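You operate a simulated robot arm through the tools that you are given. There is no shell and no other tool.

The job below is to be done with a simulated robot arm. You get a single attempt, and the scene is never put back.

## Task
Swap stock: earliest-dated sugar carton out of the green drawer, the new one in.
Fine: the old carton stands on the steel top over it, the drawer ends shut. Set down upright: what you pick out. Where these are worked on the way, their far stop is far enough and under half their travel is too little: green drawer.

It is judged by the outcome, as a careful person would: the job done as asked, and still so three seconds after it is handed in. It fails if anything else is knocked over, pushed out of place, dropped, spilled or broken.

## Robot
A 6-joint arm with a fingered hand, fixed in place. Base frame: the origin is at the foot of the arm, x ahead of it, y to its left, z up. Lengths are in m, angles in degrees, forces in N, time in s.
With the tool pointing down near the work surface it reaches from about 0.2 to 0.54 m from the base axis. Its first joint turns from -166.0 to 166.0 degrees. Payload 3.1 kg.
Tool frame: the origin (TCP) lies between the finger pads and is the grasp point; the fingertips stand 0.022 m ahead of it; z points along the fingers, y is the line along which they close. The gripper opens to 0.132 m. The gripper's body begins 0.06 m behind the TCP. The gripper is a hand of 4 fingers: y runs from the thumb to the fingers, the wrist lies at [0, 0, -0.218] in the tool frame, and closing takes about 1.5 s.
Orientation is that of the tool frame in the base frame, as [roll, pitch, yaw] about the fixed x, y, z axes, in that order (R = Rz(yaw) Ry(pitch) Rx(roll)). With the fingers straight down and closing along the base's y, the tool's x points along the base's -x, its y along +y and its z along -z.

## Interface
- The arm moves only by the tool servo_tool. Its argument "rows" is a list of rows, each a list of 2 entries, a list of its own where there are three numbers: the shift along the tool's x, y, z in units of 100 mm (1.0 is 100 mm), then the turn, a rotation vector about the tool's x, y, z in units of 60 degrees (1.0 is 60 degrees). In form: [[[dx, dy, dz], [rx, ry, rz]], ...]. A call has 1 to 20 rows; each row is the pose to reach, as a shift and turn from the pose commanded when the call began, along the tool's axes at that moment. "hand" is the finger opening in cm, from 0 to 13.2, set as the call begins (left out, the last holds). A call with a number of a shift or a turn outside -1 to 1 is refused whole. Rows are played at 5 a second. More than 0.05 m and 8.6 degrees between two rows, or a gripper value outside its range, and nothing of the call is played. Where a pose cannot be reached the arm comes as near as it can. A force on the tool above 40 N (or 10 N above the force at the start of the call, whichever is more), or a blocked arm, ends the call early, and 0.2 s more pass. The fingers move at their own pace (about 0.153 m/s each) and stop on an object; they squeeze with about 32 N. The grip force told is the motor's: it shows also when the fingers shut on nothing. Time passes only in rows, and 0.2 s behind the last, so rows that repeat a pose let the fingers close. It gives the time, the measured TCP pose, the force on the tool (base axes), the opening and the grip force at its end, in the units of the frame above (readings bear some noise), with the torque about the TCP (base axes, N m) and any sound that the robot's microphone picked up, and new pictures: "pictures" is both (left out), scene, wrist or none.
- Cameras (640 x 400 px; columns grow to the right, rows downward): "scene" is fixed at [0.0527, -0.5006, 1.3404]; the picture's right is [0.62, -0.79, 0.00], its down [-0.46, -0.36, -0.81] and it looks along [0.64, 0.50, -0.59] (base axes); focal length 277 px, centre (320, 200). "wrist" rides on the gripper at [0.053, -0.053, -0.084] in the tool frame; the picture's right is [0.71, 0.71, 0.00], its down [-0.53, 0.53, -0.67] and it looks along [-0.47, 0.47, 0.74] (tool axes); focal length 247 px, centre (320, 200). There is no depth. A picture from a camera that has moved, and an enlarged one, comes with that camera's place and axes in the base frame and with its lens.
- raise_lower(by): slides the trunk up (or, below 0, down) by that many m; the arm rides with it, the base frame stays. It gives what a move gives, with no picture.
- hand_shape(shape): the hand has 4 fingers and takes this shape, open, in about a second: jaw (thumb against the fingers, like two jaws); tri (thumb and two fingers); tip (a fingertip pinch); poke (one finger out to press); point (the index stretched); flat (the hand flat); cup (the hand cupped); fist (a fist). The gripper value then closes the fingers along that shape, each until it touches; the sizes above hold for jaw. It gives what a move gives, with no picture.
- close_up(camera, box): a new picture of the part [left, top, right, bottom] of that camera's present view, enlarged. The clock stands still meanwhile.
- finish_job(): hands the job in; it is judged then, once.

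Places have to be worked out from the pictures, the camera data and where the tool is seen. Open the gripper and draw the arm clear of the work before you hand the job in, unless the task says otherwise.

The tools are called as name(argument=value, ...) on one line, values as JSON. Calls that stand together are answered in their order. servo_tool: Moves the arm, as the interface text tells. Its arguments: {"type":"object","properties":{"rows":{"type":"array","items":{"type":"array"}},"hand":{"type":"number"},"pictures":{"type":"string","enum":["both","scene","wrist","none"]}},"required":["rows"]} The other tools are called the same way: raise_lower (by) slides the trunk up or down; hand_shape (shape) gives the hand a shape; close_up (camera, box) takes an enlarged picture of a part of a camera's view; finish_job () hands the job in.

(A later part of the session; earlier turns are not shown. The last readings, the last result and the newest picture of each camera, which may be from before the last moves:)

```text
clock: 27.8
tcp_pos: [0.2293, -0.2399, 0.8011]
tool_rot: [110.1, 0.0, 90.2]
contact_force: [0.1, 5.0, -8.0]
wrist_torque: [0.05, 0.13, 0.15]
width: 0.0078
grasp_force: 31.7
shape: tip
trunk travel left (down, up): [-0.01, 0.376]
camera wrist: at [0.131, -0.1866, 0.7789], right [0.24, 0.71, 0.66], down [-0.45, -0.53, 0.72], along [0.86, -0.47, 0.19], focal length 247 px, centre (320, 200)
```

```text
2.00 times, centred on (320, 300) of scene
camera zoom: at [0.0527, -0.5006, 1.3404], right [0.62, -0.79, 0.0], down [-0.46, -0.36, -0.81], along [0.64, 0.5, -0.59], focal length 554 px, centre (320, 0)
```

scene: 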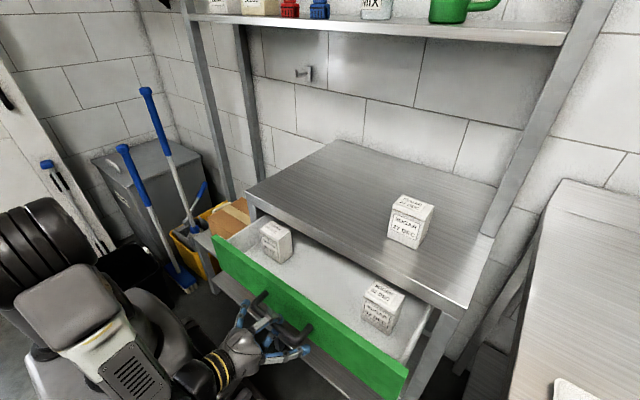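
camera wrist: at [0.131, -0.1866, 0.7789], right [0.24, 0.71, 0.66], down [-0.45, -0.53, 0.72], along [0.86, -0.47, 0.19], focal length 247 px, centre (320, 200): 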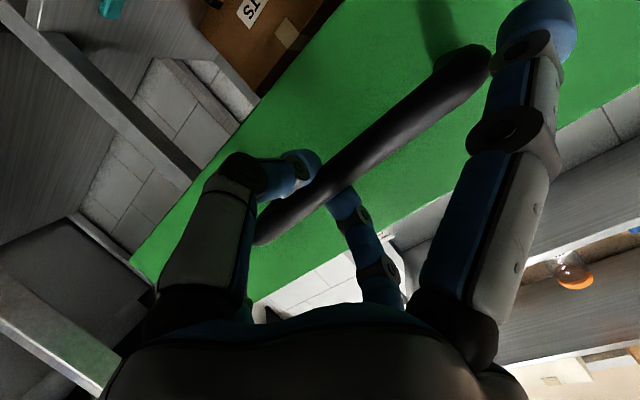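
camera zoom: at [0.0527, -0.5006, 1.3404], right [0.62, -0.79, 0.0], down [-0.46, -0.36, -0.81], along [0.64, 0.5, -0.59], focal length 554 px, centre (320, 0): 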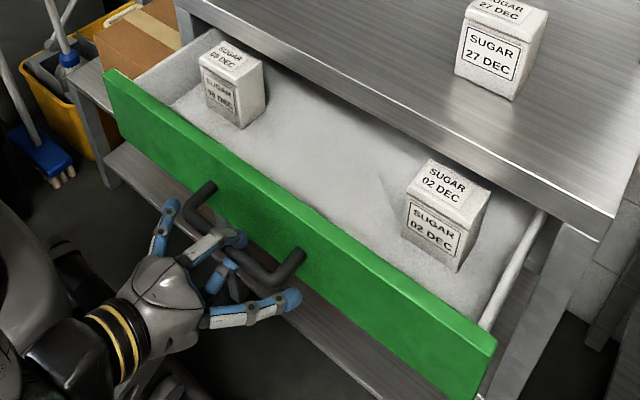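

So far: 08 DEC at left, 02 DEC at right. I keep pulling to see the rest of the drawer in case another carton sits farther back.

servo_tool(rows=[[[0, -0.034, -0.094], [0, 0, 0]], [[0, -0.068, -0.188], [0, 0, 0]], [[0, -0.103, -0.282], [0, 0, 0]], [[0, -0.137, -0.376], [0, 0, 0]], [[0, -0.171, -0.47], [0, 0, 0]]], pictures="scene")

```text
clock: 29.0
tcp_pos: [0.1806, -0.2399, 0.8008]
tool_rot: [110.1, 0.0, 90.2]
contact_force: [0.7, 5.0, -6.0]
wrist_torque: [0.06, 0.08, 0.1]
width: 0.0077
grasp_force: 32.0
shape: tip
trunk travel left (down, up): [-0.01, 0.376]
```

scene: 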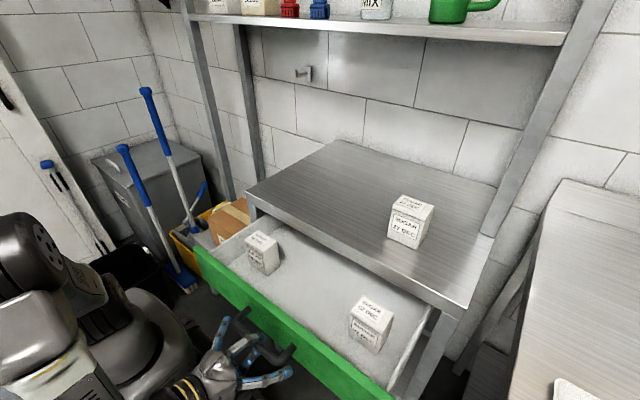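

Opened 19 cm with steady low force. I pull a further 4 cm, watching the force for the stop.

servo_tool(rows=[[[0, -0.027, -0.075], [0, 0, 0]], [[0, -0.055, -0.15], [0, 0, 0]], [[0, -0.082, -0.225], [0, 0, 0]], [[0, -0.109, -0.3], [0, 0, 0]], [[0, -0.137, -0.376], [0, 0, 0]]], pictures="scene")

```text
clock: 30.2
tcp_pos: [0.1377, -0.2402, 0.8009]
tool_rot: [109.9, 0.1, 90.2]
contact_force: [1.3, 5.1, -4.7]
wrist_torque: [0.02, 0.06, 0.13]
width: 0.0076
grasp_force: 32.2
shape: tip
trunk travel left (down, up): [-0.01, 0.376]
```

scene: 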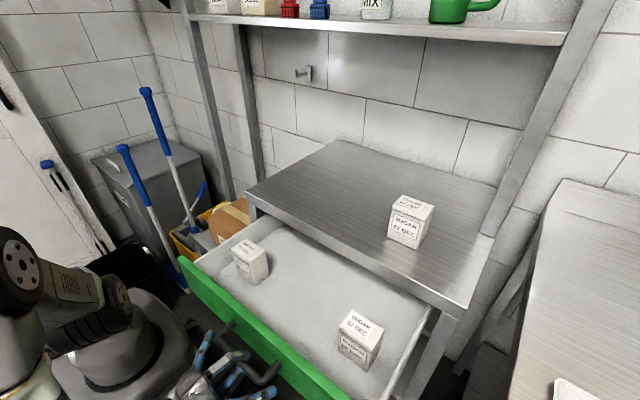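

Opened 23 cm, still moving freely, and no third carton is visible so far. I pull 3 cm more to be well past half travel and to see deeper.

servo_tool(rows=[[[0, -0.021, -0.056], [0, 0, 0]], [[0, -0.041, -0.113], [0, 0, 0]], [[0, -0.062, -0.169], [0, 0, 0]], [[0, -0.082, -0.226], [0, 0, 0]], [[0, -0.103, -0.282], [0, 0, 0]]], pictures="both")

close_up(camera="scene", box=[170, 200, 450, 400])

```text
clock: 31.4
tcp_pos: [0.1093, -0.2398, 0.7999]
tool_rot: [110.1, 0.0, 90.2]
contact_force: [1.3, 6.1, -7.3]
wrist_torque: [0.02, 0.13, 0.16]
width: 0.0074
grasp_force: 32.2
shape: tip
trunk travel left (down, up): [-0.01, 0.376]
camera wrist: at [0.0109, -0.1868, 0.7789], right [0.24, 0.71, 0.66], down [-0.44, -0.53, 0.72], along [0.86, -0.47, 0.19], focal length 247 px, centre (320, 200)
```

scene: 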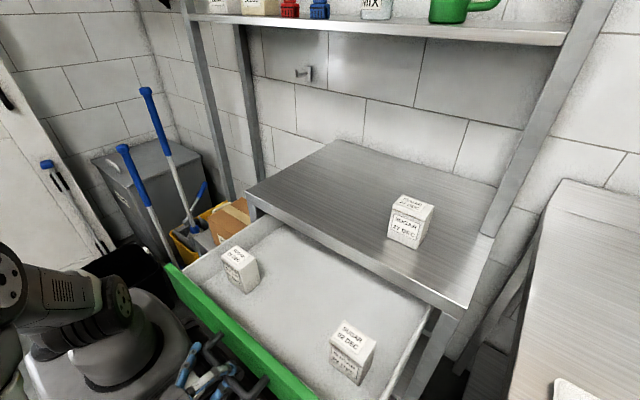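
wrist: 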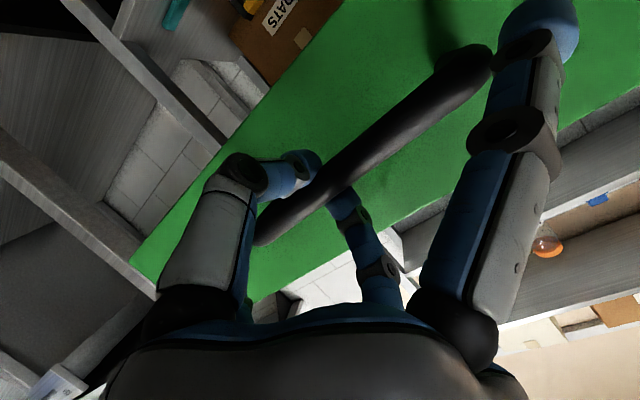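

```text
2.00 times, centred on (310, 300) of scene
camera zoom: at [0.0527, -0.5006, 1.3404], right [0.62, -0.79, 0.0], down [-0.46, -0.36, -0.81], along [0.64, 0.5, -0.59], focal length 554 px, centre (340, 0)
```

zoom: 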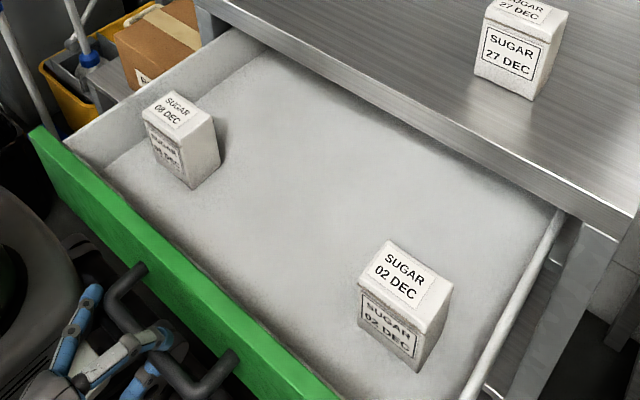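

The drawer is out about 26 cm and holds just the 08 DEC and the 02 DEC cartons; 02 DEC is the one to take out. I release the bar and back the hand off along its own axis.

servo_tool(rows=[[[0, 0, 0], [0, 0, 0]], [[0, 0, 0], [0, 0, 0]], [[0, 0, 0], [0, 0, 0]]], hand=4.5, pictures="wrist")

servo_tool(rows=[[[0, 0, -0.12], [0, 0, 0]], [[0, 0, -0.25], [0, 0, 0]], [[0, 0, -0.37], [0, 0, 0]], [[0, 0, -0.5], [0, 0, 0]]], pictures="both")

```text
clock: 32.2
tcp_pos: [0.1086, -0.2403, 0.8008]
tool_rot: [110.1, 0.0, 90.2]
contact_force: [0.0, 0.1, 0.5]
wrist_torque: [-0.02, -0.01, 0.03]
width: 0.045
grasp_force: 0.0
shape: tip
trunk travel left (down, up): [-0.01, 0.376]
camera wrist: at [0.011, -0.1875, 0.779], right [0.24, 0.71, 0.66], down [-0.45, -0.53, 0.72], along [0.86, -0.47, 0.19], focal length 247 px, centre (320, 200)
```

wrist: 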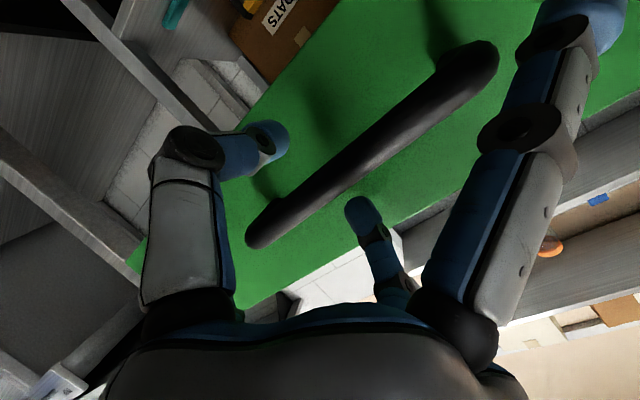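

```text
clock: 33.2
tcp_pos: [0.0612, -0.2405, 0.8171]
tool_rot: [109.9, 0.0, 90.2]
contact_force: [-0.1, 0.3, -0.3]
wrist_torque: [0.03, 0.0, -0.02]
width: 0.0446
grasp_force: 0.1
shape: tip
trunk travel left (down, up): [-0.01, 0.376]
camera wrist: at [-0.0363, -0.1873, 0.7958], right [0.24, 0.71, 0.66], down [-0.45, -0.53, 0.72], along [0.86, -0.47, 0.19], focal length 247 px, centre (320, 200)
```

scene: 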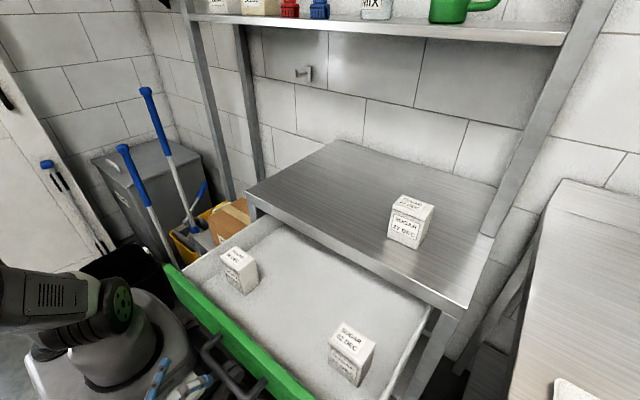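
wrist: 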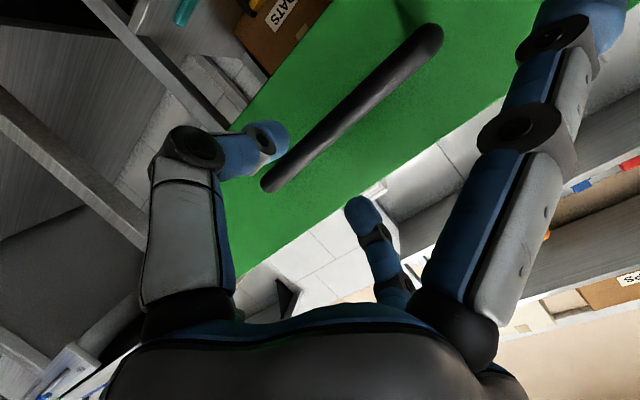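

The bar is released and the drawer stays open. I raise the hand 10 cm in front of the drawer, then will turn it down.

servo_tool(rows=[[[0, 0.235, -0.085], [0, 0, 0]], [[0, 0.47, -0.171], [0, 0, 0]], [[0, 0.705, -0.256], [0, 0, 0]], [[0, 0.94, -0.342], [0, 0, 0]]], pictures="none")

servo_tool(rows=[[[0, 0.1, -0.03], [0.12, 0, 0]], [[0, 0.2, -0.06], [0.24, 0, 0]], [[0, 0.3, -0.09], [0.36, 0, 0]], [[0, 0.4, -0.12], [0.48, 0, 0]], [[0, 0.5, -0.15], [0.6, 0, 0]]], pictures="both")

```text
clock: 34.2
tcp_pos: [0.0621, -0.2413, 0.9175]
tool_rot: [110.0, 0.0, 90.3]
contact_force: [0.6, 0.9, 0.5]
wrist_torque: [0.0, -0.01, -0.01]
width: 0.0446
grasp_force: 0.0
shape: tip
trunk travel left (down, up): [-0.01, 0.376]
```

```text
clock: 35.4
tcp_pos: [0.0648, -0.2411, 0.9696]
tool_rot: [146.1, 0.0, 90.2]
contact_force: [0.4, 0.5, -0.2]
wrist_torque: [-0.04, 0.01, 0.0]
width: 0.0446
grasp_force: 0.0
shape: tip
trunk travel left (down, up): [-0.01, 0.376]
camera wrist: at [-0.0267, -0.1878, 1.0094], right [0.59, 0.71, 0.39], down [0.07, -0.53, 0.85], along [0.81, -0.47, -0.35], focal length 247 px, centre (320, 200)
```

scene: 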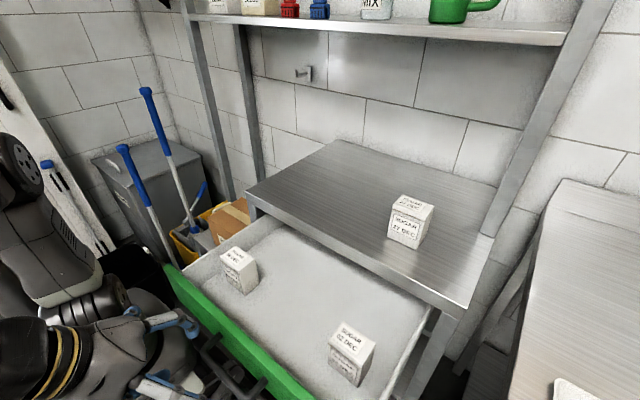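
wrist: 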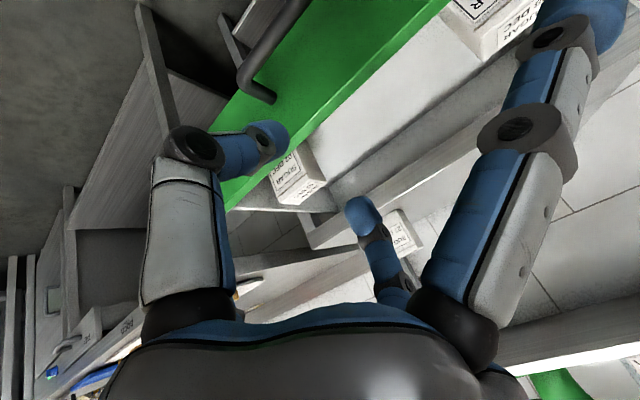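

Now I zoom in on both cartons in the drawer to measure their places accurately.

close_up(camera="scene", box=[300, 300, 420, 400])

close_up(camera="scene", box=[200, 220, 300, 320])

close_up(camera="wrist", box=[200, 80, 460, 260])

```text
4.00 times, centred on (360, 350) of scene
camera zoom: at [0.0527, -0.5006, 1.3404], right [0.62, -0.79, 0.0], down [-0.46, -0.36, -0.81], along [0.64, 0.5, -0.59], focal length 1109 px, centre (160, -400)
```

zoom: 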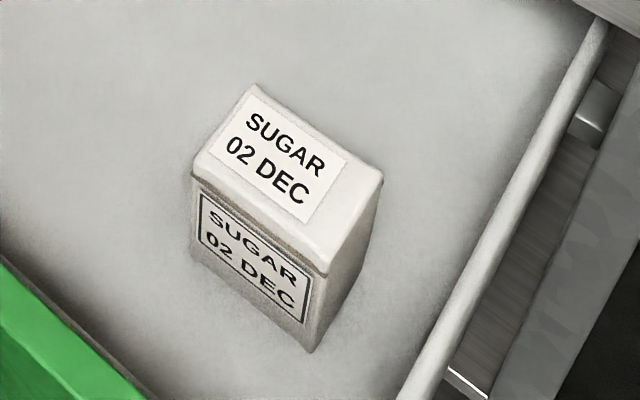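

```text
4.00 times, centred on (250, 270) of scene
camera zoom: at [0.0527, -0.5006, 1.3404], right [0.62, -0.79, 0.0], down [-0.46, -0.36, -0.81], along [0.64, 0.5, -0.59], focal length 1109 px, centre (600, -80)
```

zoom: 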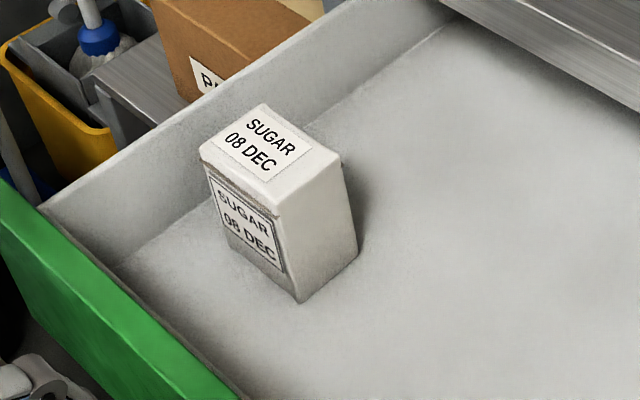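

```text
2.22 times, centred on (330, 170) of wrist
camera zoom: at [-0.0267, -0.1878, 1.0094], right [0.59, 0.71, 0.39], down [0.07, -0.53, 0.85], along [0.81, -0.47, -0.35], focal length 549 px, centre (298, 267)
```

zoom: 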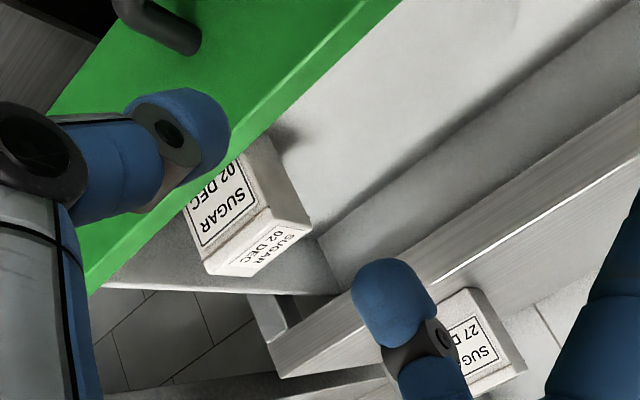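

The view from the front shows the drawer's empty floor back to its rear wall, so only two cartons are in it; 02 DEC stands at about x 0.26–0.31, y -0.426 to -0.357. I switch to the four-finger jaw and bring the hand upright over the drawer.

hand_shape(shape="jaw")

servo_tool(rows=[[[-0.18, 0.166, 0.11], [0.113, 0, 0]], [[-0.36, 0.332, 0.22], [0.226, 0, 0]], [[-0.54, 0.498, 0.335], [0.339, 0, 0]], [[-0.72, 0.664, 0.446], [0.452, 0, 0]], [[-0.9, 0.83, 0.558], [0.565, 0, 0]]], pictures="both")

```text
clock: 36.3
tcp_pos: [0.0649, -0.2416, 0.9699]
tool_rot: [145.9, -0.1, 90.1]
contact_force: [-0.2, 0.0, 0.2]
wrist_torque: [-0.01, 0.0, 0.04]
width: 0.132
grasp_force: 0.2
shape: jaw
trunk travel left (down, up): [-0.01, 0.376]
```

```text
clock: 37.5
tcp_pos: [0.1662, -0.3314, 0.9688]
tool_rot: [-179.9, 0.0, 90.2]
contact_force: [0.6, 0.7, 0.1]
wrist_torque: [0.04, -0.03, -0.03]
width: 0.1322
grasp_force: 0.0
shape: jaw
trunk travel left (down, up): [-0.01, 0.376]
camera wrist: at [0.1124, -0.2779, 1.0528], right [0.71, 0.71, 0.0], down [0.53, -0.52, 0.67], along [0.47, -0.47, -0.74], focal length 247 px, centre (320, 200)
```

scene: 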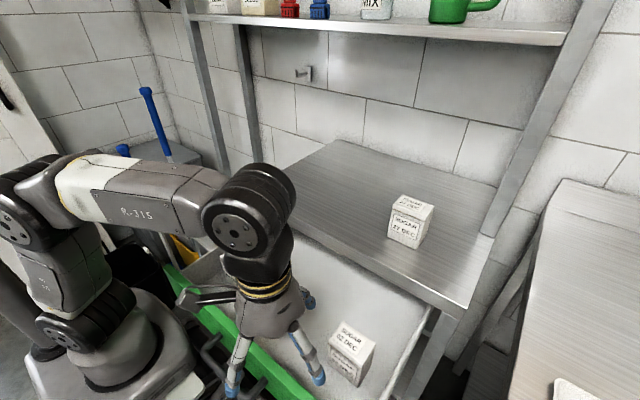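
wrist: 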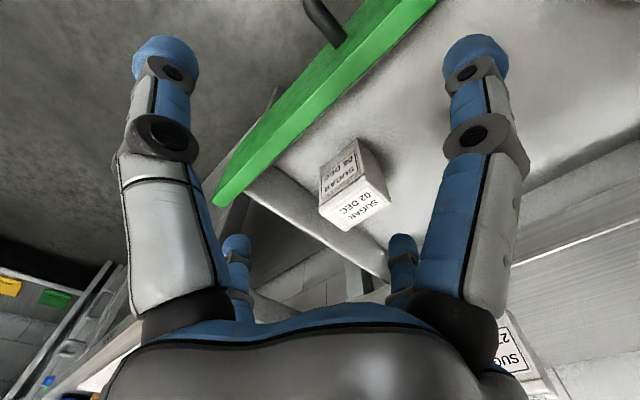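

The hand is upright above the drawer front. I zoom the wrist view on the 02 DEC carton to pin its position by triangulation.

close_up(camera="wrist", box=[270, 110, 430, 250])

```text
2.86 times, centred on (350, 180) of wrist
camera zoom: at [0.1124, -0.2779, 1.0528], right [0.71, 0.71, 0.0], down [0.53, -0.52, 0.67], along [0.47, -0.47, -0.74], focal length 706 px, centre (234, 257)
```

zoom: 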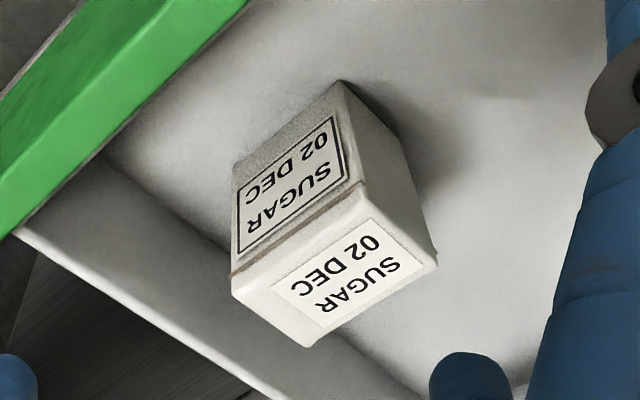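

Triangulated: the 02 DEC carton is centred at about (0.286, -0.390), 0.070 wide in y, 0.051 deep in x, top at z ≈ 0.841, floor ≈ 0.757; the right drawer wall is near y = -0.466, so I'll use a narrow 8.8 cm opening. I move over it at a safe height.

servo_tool(rows=[[[-0.09, 0.2, 0], [0, 0, 0]], [[-0.18, 0.4, 0], [0, 0, 0]], [[-0.28, 0.6, 0], [0, 0, 0]], [[-0.37, 0.8, 0], [0, 0, 0]], [[-0.46, 1.0, 0.1], [0, 0, 0]]], hand=8.8, pictures="none")

servo_tool(rows=[[[-0.05, 0.1, 0.1], [0, 0, 0]], [[-0.1, 0.197, 0.25], [0, 0, 0]]], pictures="both")

```text
clock: 38.7
tcp_pos: [0.2678, -0.3768, 0.9584]
tool_rot: [180.0, 0.0, 90.2]
contact_force: [-0.6, -0.6, 0.8]
wrist_torque: [0.01, 0.02, 0.0]
width: 0.0885
grasp_force: 0.0
shape: jaw
trunk travel left (down, up): [-0.01, 0.376]
```

```text
clock: 39.3
tcp_pos: [0.288, -0.3865, 0.934]
tool_rot: [179.9, -0.1, 90.2]
contact_force: [0.4, 0.1, -0.3]
wrist_torque: [0.01, 0.02, 0.01]
width: 0.0886
grasp_force: 0.2
shape: jaw
trunk travel left (down, up): [-0.01, 0.376]
camera wrist: at [0.2315, -0.3327, 1.0171], right [0.7, 0.71, 0.0], down [0.53, -0.52, 0.67], along [0.47, -0.47, -0.74], focal length 247 px, centre (320, 200)
```

scene: 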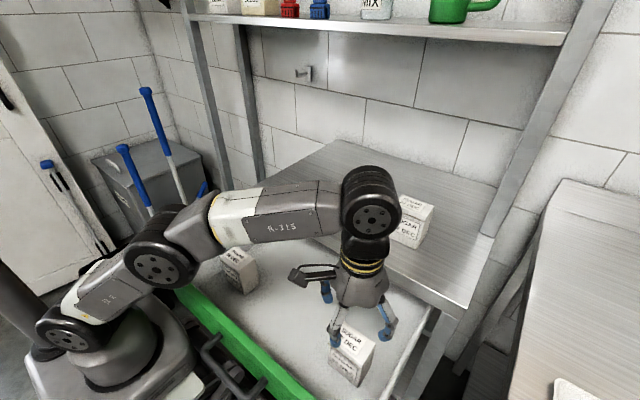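
wrist: 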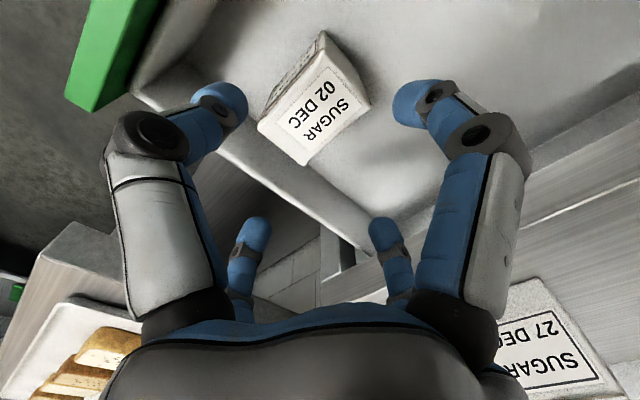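

The hand is above the 02 DEC carton; I zoom in to check that it is centred between the fingers.

close_up(camera="wrist", box=[190, 10, 450, 180])

close_up(camera="scene", box=[290, 250, 430, 390])

```text
2.35 times, centred on (320, 95) of wrist
camera zoom: at [0.2315, -0.3327, 1.0171], right [0.7, 0.71, 0.0], down [0.53, -0.52, 0.67], along [0.47, -0.47, -0.74], focal length 581 px, centre (320, 447)
```

zoom: 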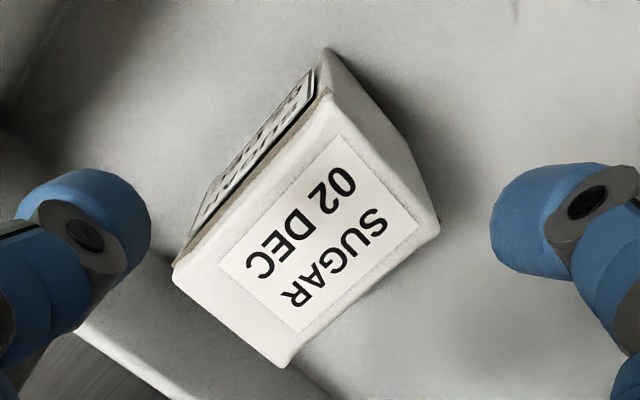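

```text
2.86 times, centred on (360, 320) of scene
camera zoom: at [0.0527, -0.5006, 1.3404], right [0.62, -0.79, 0.0], down [-0.46, -0.36, -0.81], along [0.64, 0.5, -0.59], focal length 792 px, centre (206, -143)
```

zoom: 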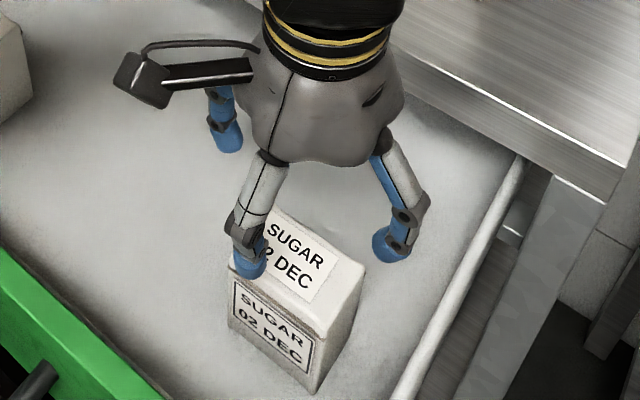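

The carton's centre is (0.281, -0.391), so I correct 7 mm back in x and 2 mm in y, and descend half-way with the fingers just straddling its top.

servo_tool(rows=[[[-0.025, -0.07, 0.0], [0, 0, 0]], [[-0.025, -0.07, 0.2], [0, 0, 0]], [[-0.025, -0.07, 0.4], [0, 0, 0]], [[-0.025, -0.07, 0.6], [0, 0, 0]]], pictures="both")

close_up(camera="wrist", box=[190, 0, 450, 180])

close_up(camera="scene", box=[290, 260, 430, 400])

```text
clock: 40.3
tcp_pos: [0.2791, -0.3888, 0.8735]
tool_rot: [179.8, 0.0, 90.2]
contact_force: [-0.1, 0.8, 0.4]
wrist_torque: [-0.01, -0.02, 0.0]
width: 0.0886
grasp_force: 0.1
shape: jaw
trunk travel left (down, up): [-0.01, 0.376]
camera wrist: at [0.2239, -0.3349, 0.9578], right [0.7, 0.71, 0.0], down [0.53, -0.52, 0.67], along [0.48, -0.47, -0.74], focal length 247 px, centre (320, 200)
```

scene: 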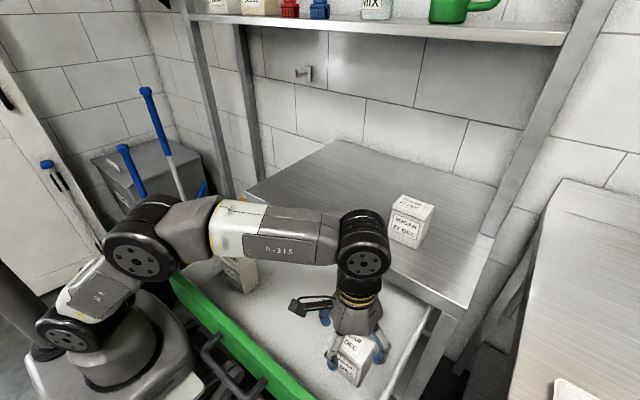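
wrist: 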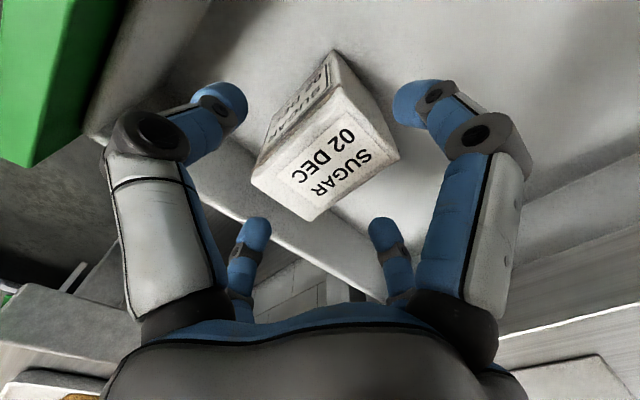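

```text
2.22 times, centred on (320, 90) of wrist
camera zoom: at [0.2239, -0.3349, 0.9578], right [0.7, 0.71, 0.0], down [0.53, -0.52, 0.67], along [0.48, -0.47, -0.74], focal length 549 px, centre (320, 444)
```

zoom: 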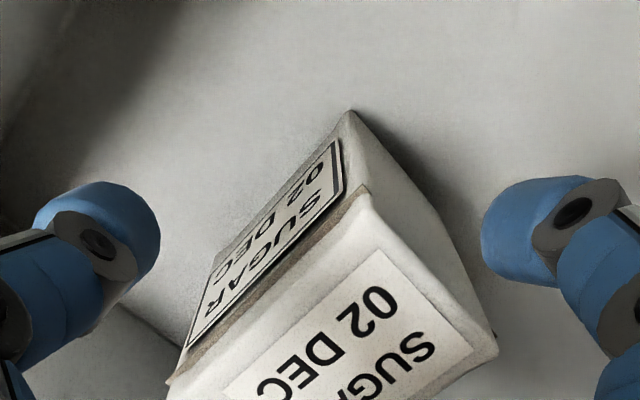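

```text
2.86 times, centred on (360, 330) of scene
camera zoom: at [0.0527, -0.5006, 1.3404], right [0.62, -0.79, 0.0], down [-0.46, -0.36, -0.81], along [0.64, 0.5, -0.59], focal length 792 px, centre (206, -171)
```

zoom: 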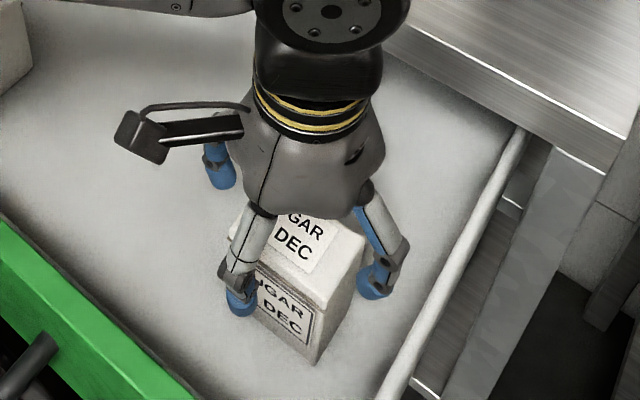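

The carton sits centred between all four fingers. I descend the remaining 6.5 cm.

servo_tool(rows=[[[0, 0.02, 0.15], [0, 0, 0]], [[0, 0.02, 0.3], [0, 0, 0]], [[0, 0.02, 0.45], [0, 0, 0]], [[0, 0.02, 0.55], [0, 0, 0]], [[0, 0.02, 0.65], [0, 0, 0]]], pictures="both")

close_up(camera="scene", box=[290, 260, 430, 400])

```text
clock: 41.5
tcp_pos: [0.2807, -0.388, 0.8093]
tool_rot: [179.9, -0.1, 90.3]
contact_force: [-0.1, 1.4, 0.7]
wrist_torque: [-0.02, 0.0, -0.01]
width: 0.0881
grasp_force: 0.0
shape: jaw
trunk travel left (down, up): [-0.01, 0.376]
camera wrist: at [0.2265, -0.3345, 0.8933], right [0.7, 0.71, 0.0], down [0.53, -0.52, 0.67], along [0.48, -0.47, -0.74], focal length 247 px, centre (320, 200)
```

scene: 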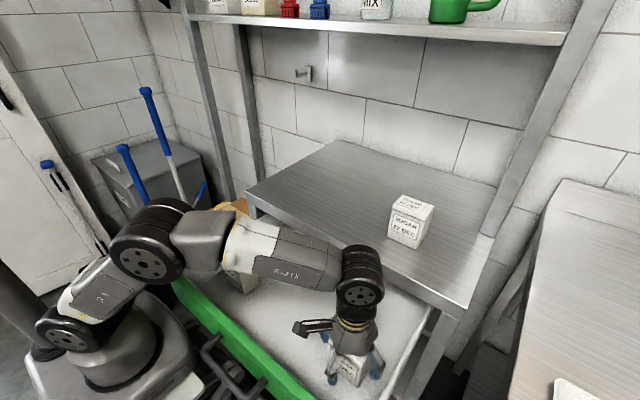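
wrist: 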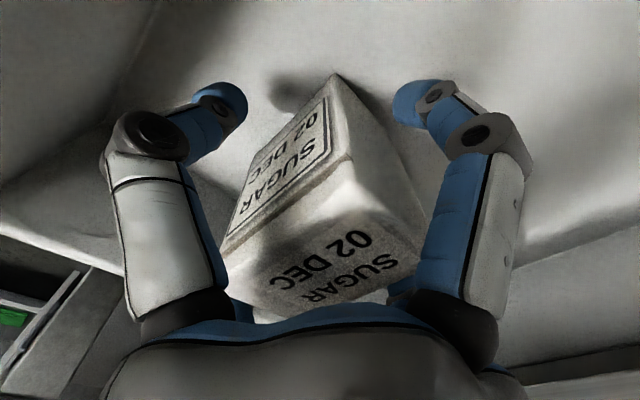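

```text
2.86 times, centred on (360, 330) of scene
camera zoom: at [0.0527, -0.5006, 1.3404], right [0.62, -0.79, 0.0], down [-0.46, -0.36, -0.81], along [0.64, 0.5, -0.59], focal length 792 px, centre (206, -171)
```

zoom: 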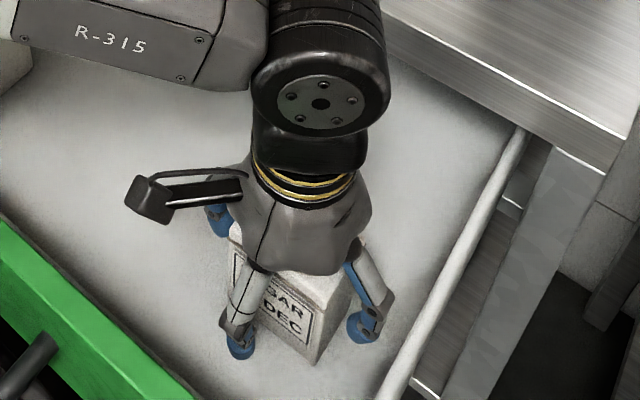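

No contact so far and the fingers surround the carton. I close the hand on it.

servo_tool(rows=[[[0, 0, 0], [0, 0, 0]], [[0, 0, 0], [0, 0, 0]], [[0, 0, 0], [0, 0, 0]], [[0, 0, 0], [0, 0, 0]], [[0, 0, 0], [0, 0, 0]], [[0, 0, 0], [0, 0, 0]]], hand=0, pictures="both")

close_up(camera="scene", box=[290, 260, 430, 400])

```text
clock: 42.9
tcp_pos: [0.2815, -0.3886, 0.8093]
tool_rot: [179.9, -0.2, 90.2]
contact_force: [0.1, -0.3, 0.1]
wrist_torque: [0.02, 0.0, -0.01]
width: 0.0507
grasp_force: 32.0
shape: jaw
trunk travel left (down, up): [-0.01, 0.376]
camera wrist: at [0.2265, -0.3347, 0.8934], right [0.7, 0.71, 0.0], down [0.53, -0.52, 0.67], along [0.48, -0.47, -0.74], focal length 247 px, centre (320, 200)
```

scene: 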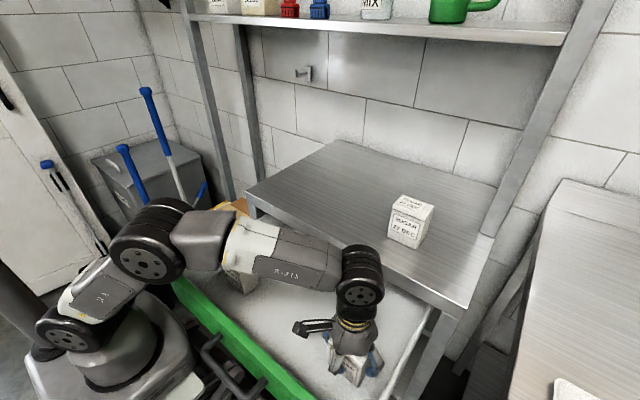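
wrist: 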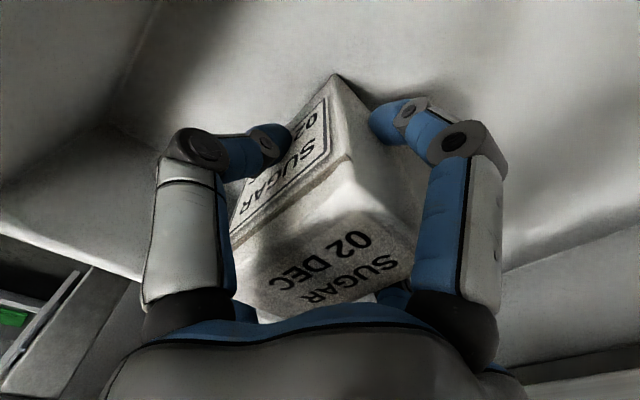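

```text
2.86 times, centred on (360, 330) of scene
camera zoom: at [0.0527, -0.5006, 1.3404], right [0.62, -0.79, 0.0], down [-0.46, -0.36, -0.81], along [0.64, 0.5, -0.59], focal length 792 px, centre (206, -171)
```

zoom: 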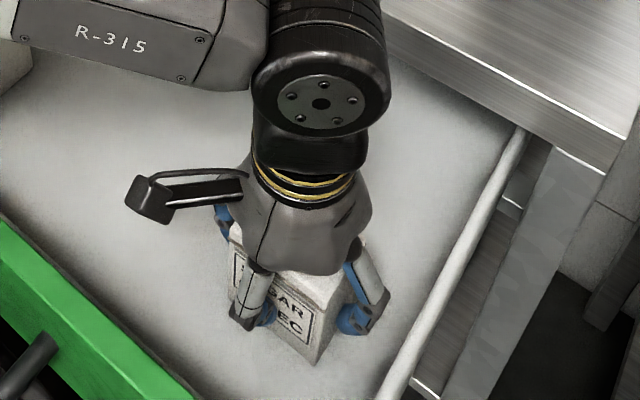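

The carton is gripped (5.07 cm, 32 N). I lift it straight up 10 cm.

servo_tool(rows=[[[0, 0, -0.1], [0, 0, 0]], [[0, 0, -0.25], [0, 0, 0]], [[0, 0, -0.45], [0, 0, 0]], [[0, 0, -0.65], [0, 0, 0]], [[0, 0, -0.85], [0, 0, 0]], [[0, 0, -1.0], [0, 0, 0]]], pictures="both")

```text
clock: 44.3
tcp_pos: [0.2804, -0.3874, 0.9097]
tool_rot: [-179.9, -0.1, 90.2]
contact_force: [-0.2, -0.3, -1.9]
wrist_torque: [0.0, -0.01, 0.03]
width: 0.0509
grasp_force: 32.5
shape: jaw
trunk travel left (down, up): [-0.01, 0.376]
camera wrist: at [0.2262, -0.3348, 0.9938], right [0.7, 0.71, 0.0], down [0.53, -0.53, 0.67], along [0.47, -0.47, -0.74], focal length 247 px, centre (320, 200)
```

scene: 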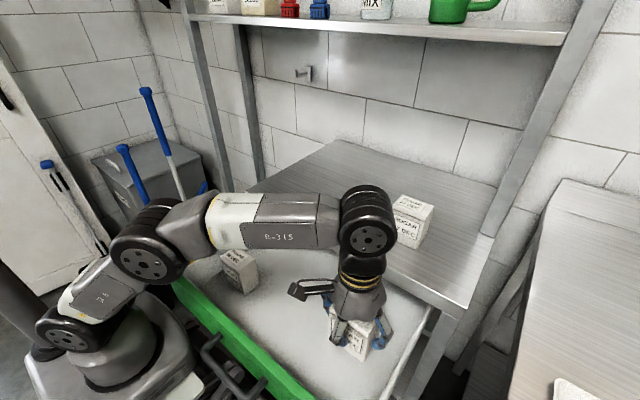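
wrist: 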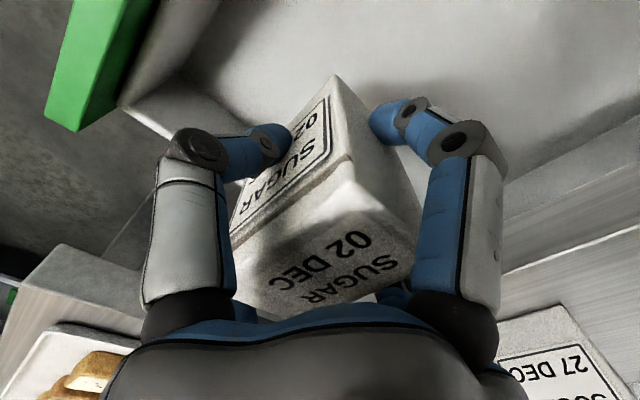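

The carton is lifted cleanly. I carry it in towards the middle (y ≈ -0.29) while raising to z ≈ 1.0, well above the bench top.

servo_tool(rows=[[[0.1, 0, -0.15], [0, 0, 0]], [[0.28, 0, -0.3], [0, 0, 0]], [[0.46, 0, -0.45], [0, 0, 0]], [[0.64, 0, -0.6], [0, 0, 0]], [[0.82, 0, -0.75], [0, 0, 0]], [[1.0, 0, -0.9], [0, 0, 0]]], pictures="none")

servo_tool(rows=[[[0.15, 0.1, -0.03], [0, 0, 0]], [[0.3, 0.25, -0.06], [0, 0, 0]], [[0.45, 0.4, -0.1], [0, 0, 0]], [[0.6, 0.55, -0.1], [0, 0, 0]], [[0.75, 0.7, -0.1], [0, 0, 0]], [[0.9, 0.85, -0.1], [0, 0, 0]]], pictures="both")

```text
clock: 45.7
tcp_pos: [0.2805, -0.288, 0.9989]
tool_rot: [179.9, -0.1, 90.3]
contact_force: [0.7, -0.2, -3.0]
wrist_torque: [0.01, 0.0, -0.03]
width: 0.0506
grasp_force: 31.5
shape: jaw
trunk travel left (down, up): [-0.01, 0.376]
```

```text
clock: 47.1
tcp_pos: [0.3663, -0.1974, 1.0096]
tool_rot: [179.9, -0.1, 90.2]
contact_force: [0.1, 0.4, -2.2]
wrist_torque: [0.02, 0.01, -0.02]
width: 0.0506
grasp_force: 32.2
shape: jaw
trunk travel left (down, up): [-0.01, 0.376]
camera wrist: at [0.3111, -0.1445, 1.0928], right [0.7, 0.71, 0.0], down [0.53, -0.52, 0.67], along [0.47, -0.47, -0.74], focal length 247 px, centre (320, 200)
```

scene: 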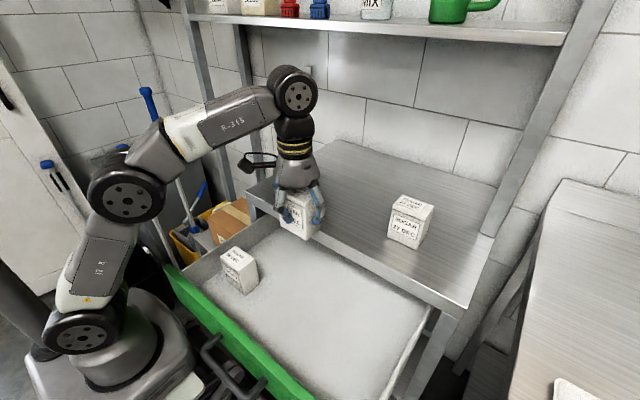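
wrist: 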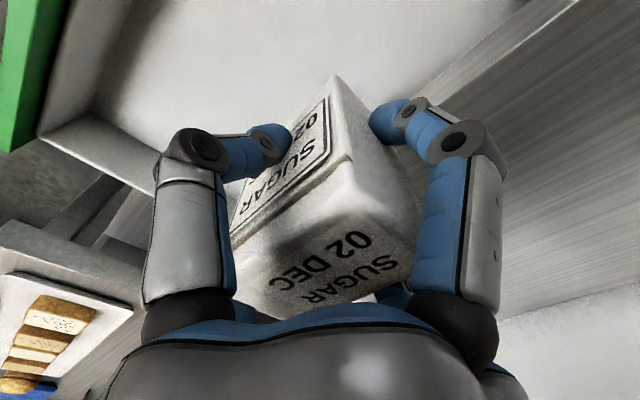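

The carton hangs upright in the hand over the bench edge. I carry it on over the steel top towards (0.456, -0.107).

servo_tool(rows=[[[0.15, 0.15, 0], [0, 0, 0]], [[0.3, 0.3, 0], [0, 0, 0]], [[0.45, 0.45, 0], [0, 0, 0]], [[0.6, 0.6, 0], [0, 0, 0]], [[0.75, 0.75, 0], [0, 0, 0]], [[0.9, 0.9, 0], [0, 0, 0]]], pictures="both")

```text
clock: 48.5
tcp_pos: [0.4437, -0.1062, 0.9983]
tool_rot: [179.7, -0.1, 90.2]
contact_force: [-0.1, 0.3, -3.7]
wrist_torque: [-0.01, -0.02, 0.0]
width: 0.0504
grasp_force: 31.5
shape: jaw
out of reach, approached as far as the arm can: row 5, 6
trunk travel left (down, up): [-0.01, 0.376]
camera wrist: at [0.3892, -0.0512, 1.082], right [0.7, 0.71, 0.0], down [0.53, -0.52, 0.67], along [0.48, -0.47, -0.74], focal length 247 px, centre (320, 200)
```

scene: 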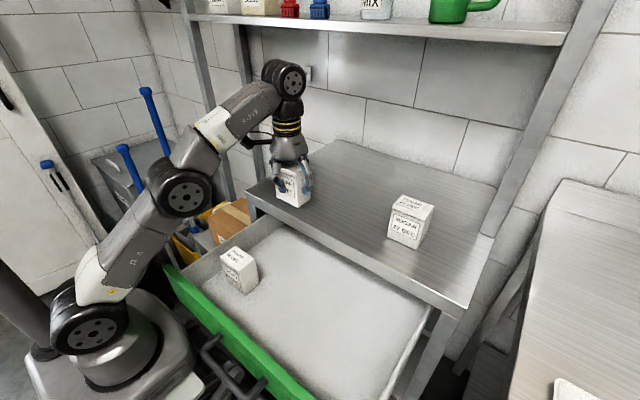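
wrist: 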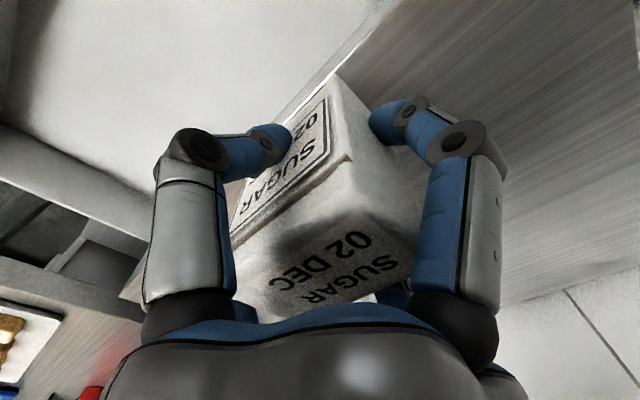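

The arm is stretched to its limit at this trunk height, so the trunk should rise a little. First I check the gap between the robot's body and the open drawer.

close_up(camera="scene", box=[40, 240, 260, 400])

close_up(camera="scene", box=[220, 100, 340, 240])

```text
2.50 times, centred on (150, 320) of scene
camera zoom: at [0.0527, -0.5006, 1.3404], right [0.62, -0.79, 0.0], down [-0.46, -0.36, -0.81], along [0.64, 0.5, -0.59], focal length 693 px, centre (745, -100)
```

zoom: 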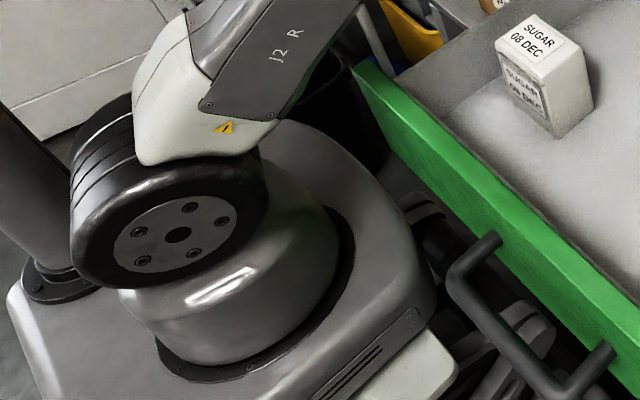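

```text
2.86 times, centred on (280, 170) of scene
camera zoom: at [0.0527, -0.5006, 1.3404], right [0.62, -0.79, 0.0], down [-0.46, -0.36, -0.81], along [0.64, 0.5, -0.59], focal length 792 px, centre (434, 286)
```

zoom: 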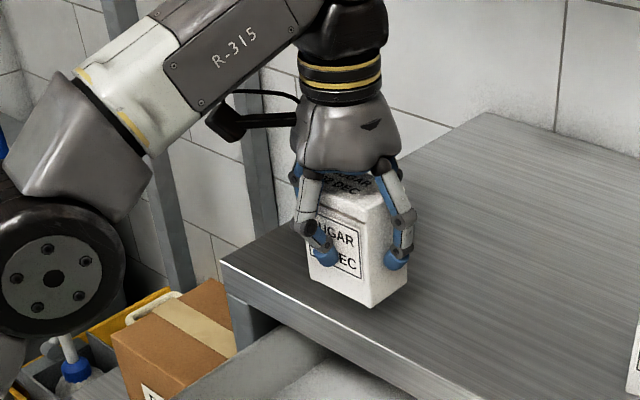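

The robot's body bulges close to the drawer front, so I leave the trunk where it is. Instead I lower the carton to just above the steel, where the arm reaches farther out, and edge it away from the bench's front edge.

servo_tool(rows=[[[0.05, 0, 0.08], [0, 0, 0]], [[0.12, 0, 0.16], [0, 0, 0]], [[0.2, 0.02, 0.23], [0, 0, 0]], [[0.3, 0.1, 0.24], [0, 0, 0]], [[0.36, 0.2, 0.25], [0, 0, 0]]], pictures="both")

close_up(camera="scene", box=[220, 100, 340, 240])

```text
clock: 49.7
tcp_pos: [0.4634, -0.0701, 0.9735]
tool_rot: [-179.9, 0.0, 90.2]
contact_force: [-0.8, -0.1, -2.7]
wrist_torque: [0.04, -0.01, 0.03]
width: 0.0501
grasp_force: 32.1
shape: jaw
trunk travel left (down, up): [-0.01, 0.376]
camera wrist: at [0.4088, -0.0157, 1.0574], right [0.7, 0.71, 0.0], down [0.53, -0.52, 0.67], along [0.47, -0.47, -0.74], focal length 247 px, centre (320, 200)
```

scene: 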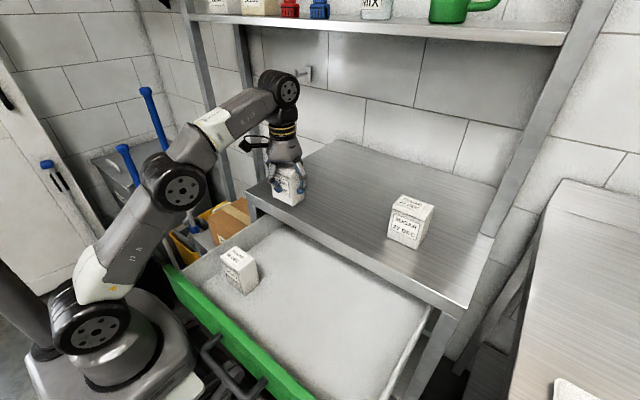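
wrist: 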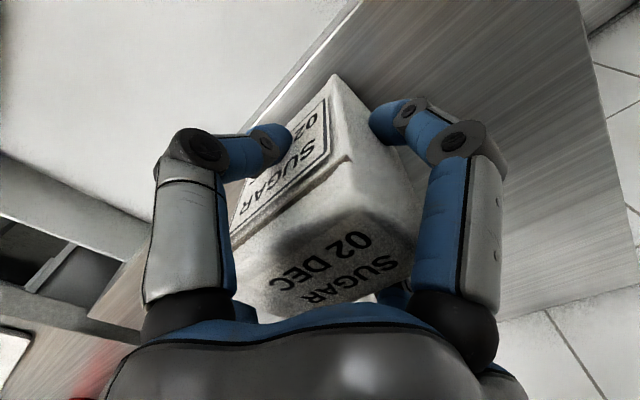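

```text
2.86 times, centred on (280, 170) of scene
camera zoom: at [0.0527, -0.5006, 1.3404], right [0.62, -0.79, 0.0], down [-0.46, -0.36, -0.81], along [0.64, 0.5, -0.59], focal length 792 px, centre (434, 286)
```

zoom: 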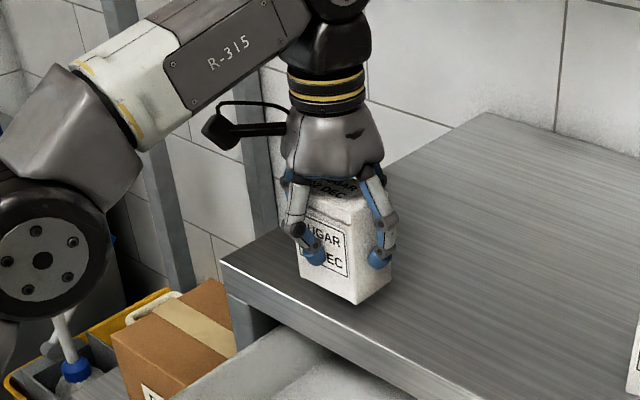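

The carton hangs about 1.5 cm above the steel with its front about 1.3 cm inside the edge (edge ≈ 0.425). I push out a further centimetre and lower slowly.

servo_tool(rows=[[[0, 0.03, 0.03], [0, 0, 0]], [[0, 0.06, 0.06], [0, 0, 0]], [[0, 0.1, 0.08], [0, 0, 0]]], pictures="none")

```text
clock: 50.5
tcp_pos: [0.4743, -0.0689, 0.9655]
tool_rot: [180.0, 0.0, 90.2]
contact_force: [0.0, 0.5, -2.7]
wrist_torque: [0.01, 0.02, 0.03]
width: 0.0503
grasp_force: 31.4
shape: jaw
trunk travel left (down, up): [-0.01, 0.376]
```

Still within reach. One more centimetre outward, then I'll lower in small steps until it touches.

servo_tool(rows=[[[0, 0.05, 0.0], [0, 0, 0]], [[0, 0.1, 0.0], [0, 0, 0]], [[0, 0.1, 0.02], [0, 0, 0]], [[0, 0.1, 0.04], [0, 0, 0]]], pictures="scene")

close_up(camera="scene", box=[240, 140, 340, 230])

```text
clock: 51.5
tcp_pos: [0.4806, -0.0682, 0.9593]
tool_rot: [180.0, 0.0, 90.2]
contact_force: [-0.1, 0.0, -2.7]
wrist_torque: [0.02, 0.0, 0.0]
width: 0.0505
grasp_force: 32.2
shape: jaw
out of reach, approached as far as the arm can: row 2, 3, 4
trunk travel left (down, up): [-0.01, 0.376]
```

scene: 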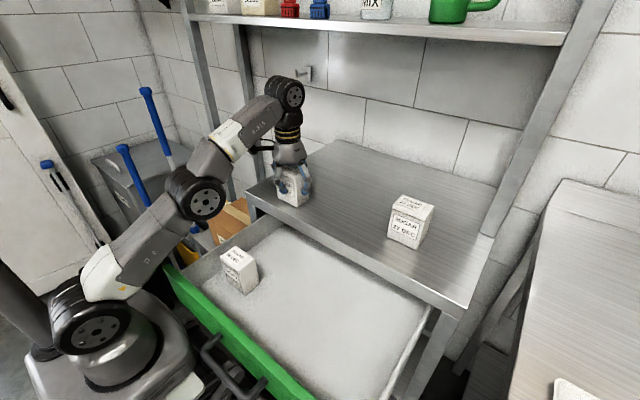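

```text
4.44 times, centred on (290, 185) of scene
camera zoom: at [0.0527, -0.5006, 1.3404], right [0.62, -0.79, 0.0], down [-0.46, -0.36, -0.81], along [0.64, 0.5, -0.59], focal length 1232 px, centre (453, 267)
```

zoom: 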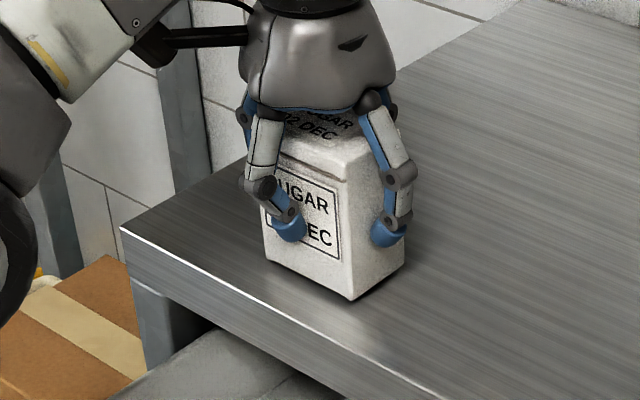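

The carton is a few millimetres above the steel, front 3 cm inside the edge. I lower 4 mm and read the force.

servo_tool(rows=[[[0, 0, 0.01], [0, 0, 0]], [[0, 0, 0.02], [0, 0, 0]], [[0, 0, 0.03], [0, 0, 0]], [[0, 0, 0.04], [0, 0, 0]]], pictures="none")

```text
clock: 52.5
tcp_pos: [0.4812, -0.0677, 0.9568]
tool_rot: [179.9, 0.0, 90.2]
contact_force: [-0.2, -0.6, -0.4]
wrist_torque: [0.05, 0.06, -0.02]
width: 0.0502
grasp_force: 32.2
shape: jaw
trunk travel left (down, up): [-0.01, 0.376]
```

The weight is coming off (force from -2.7 to -0.4 N), so it is touching. I lower 2 mm more to be sure it stands.

servo_tool(rows=[[[0, 0, 0.01], [0, 0, 0]], [[0, 0, 0.02], [0, 0, 0]], [[0, 0, 0.02], [0, 0, 0]]], pictures="scene")

close_up(camera="scene", box=[240, 140, 340, 230])

```text
clock: 53.3
tcp_pos: [0.4804, -0.068, 0.955]
tool_rot: [179.7, 0.0, 90.2]
contact_force: [4.2, 0.1, 12.4]
wrist_torque: [-0.01, 0.01, -0.01]
width: 0.0507
grasp_force: 32.6
shape: jaw
trunk travel left (down, up): [-0.01, 0.376]
```

scene: 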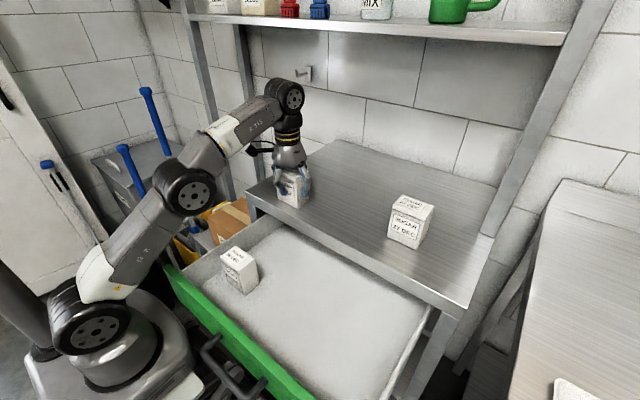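

```text
4.44 times, centred on (290, 185) of scene
camera zoom: at [0.0527, -0.5006, 1.3404], right [0.62, -0.79, 0.0], down [-0.46, -0.36, -0.81], along [0.64, 0.5, -0.59], focal length 1232 px, centre (453, 267)
```

zoom: 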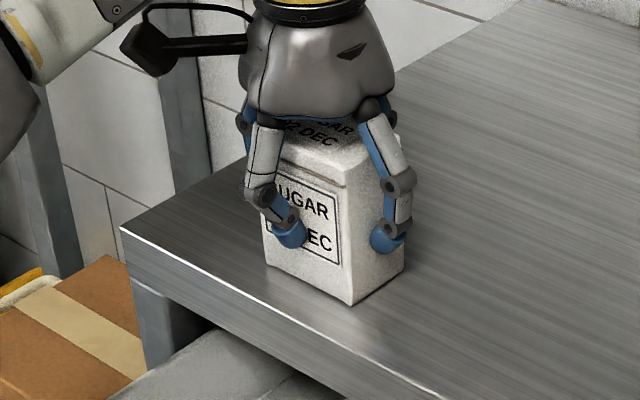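

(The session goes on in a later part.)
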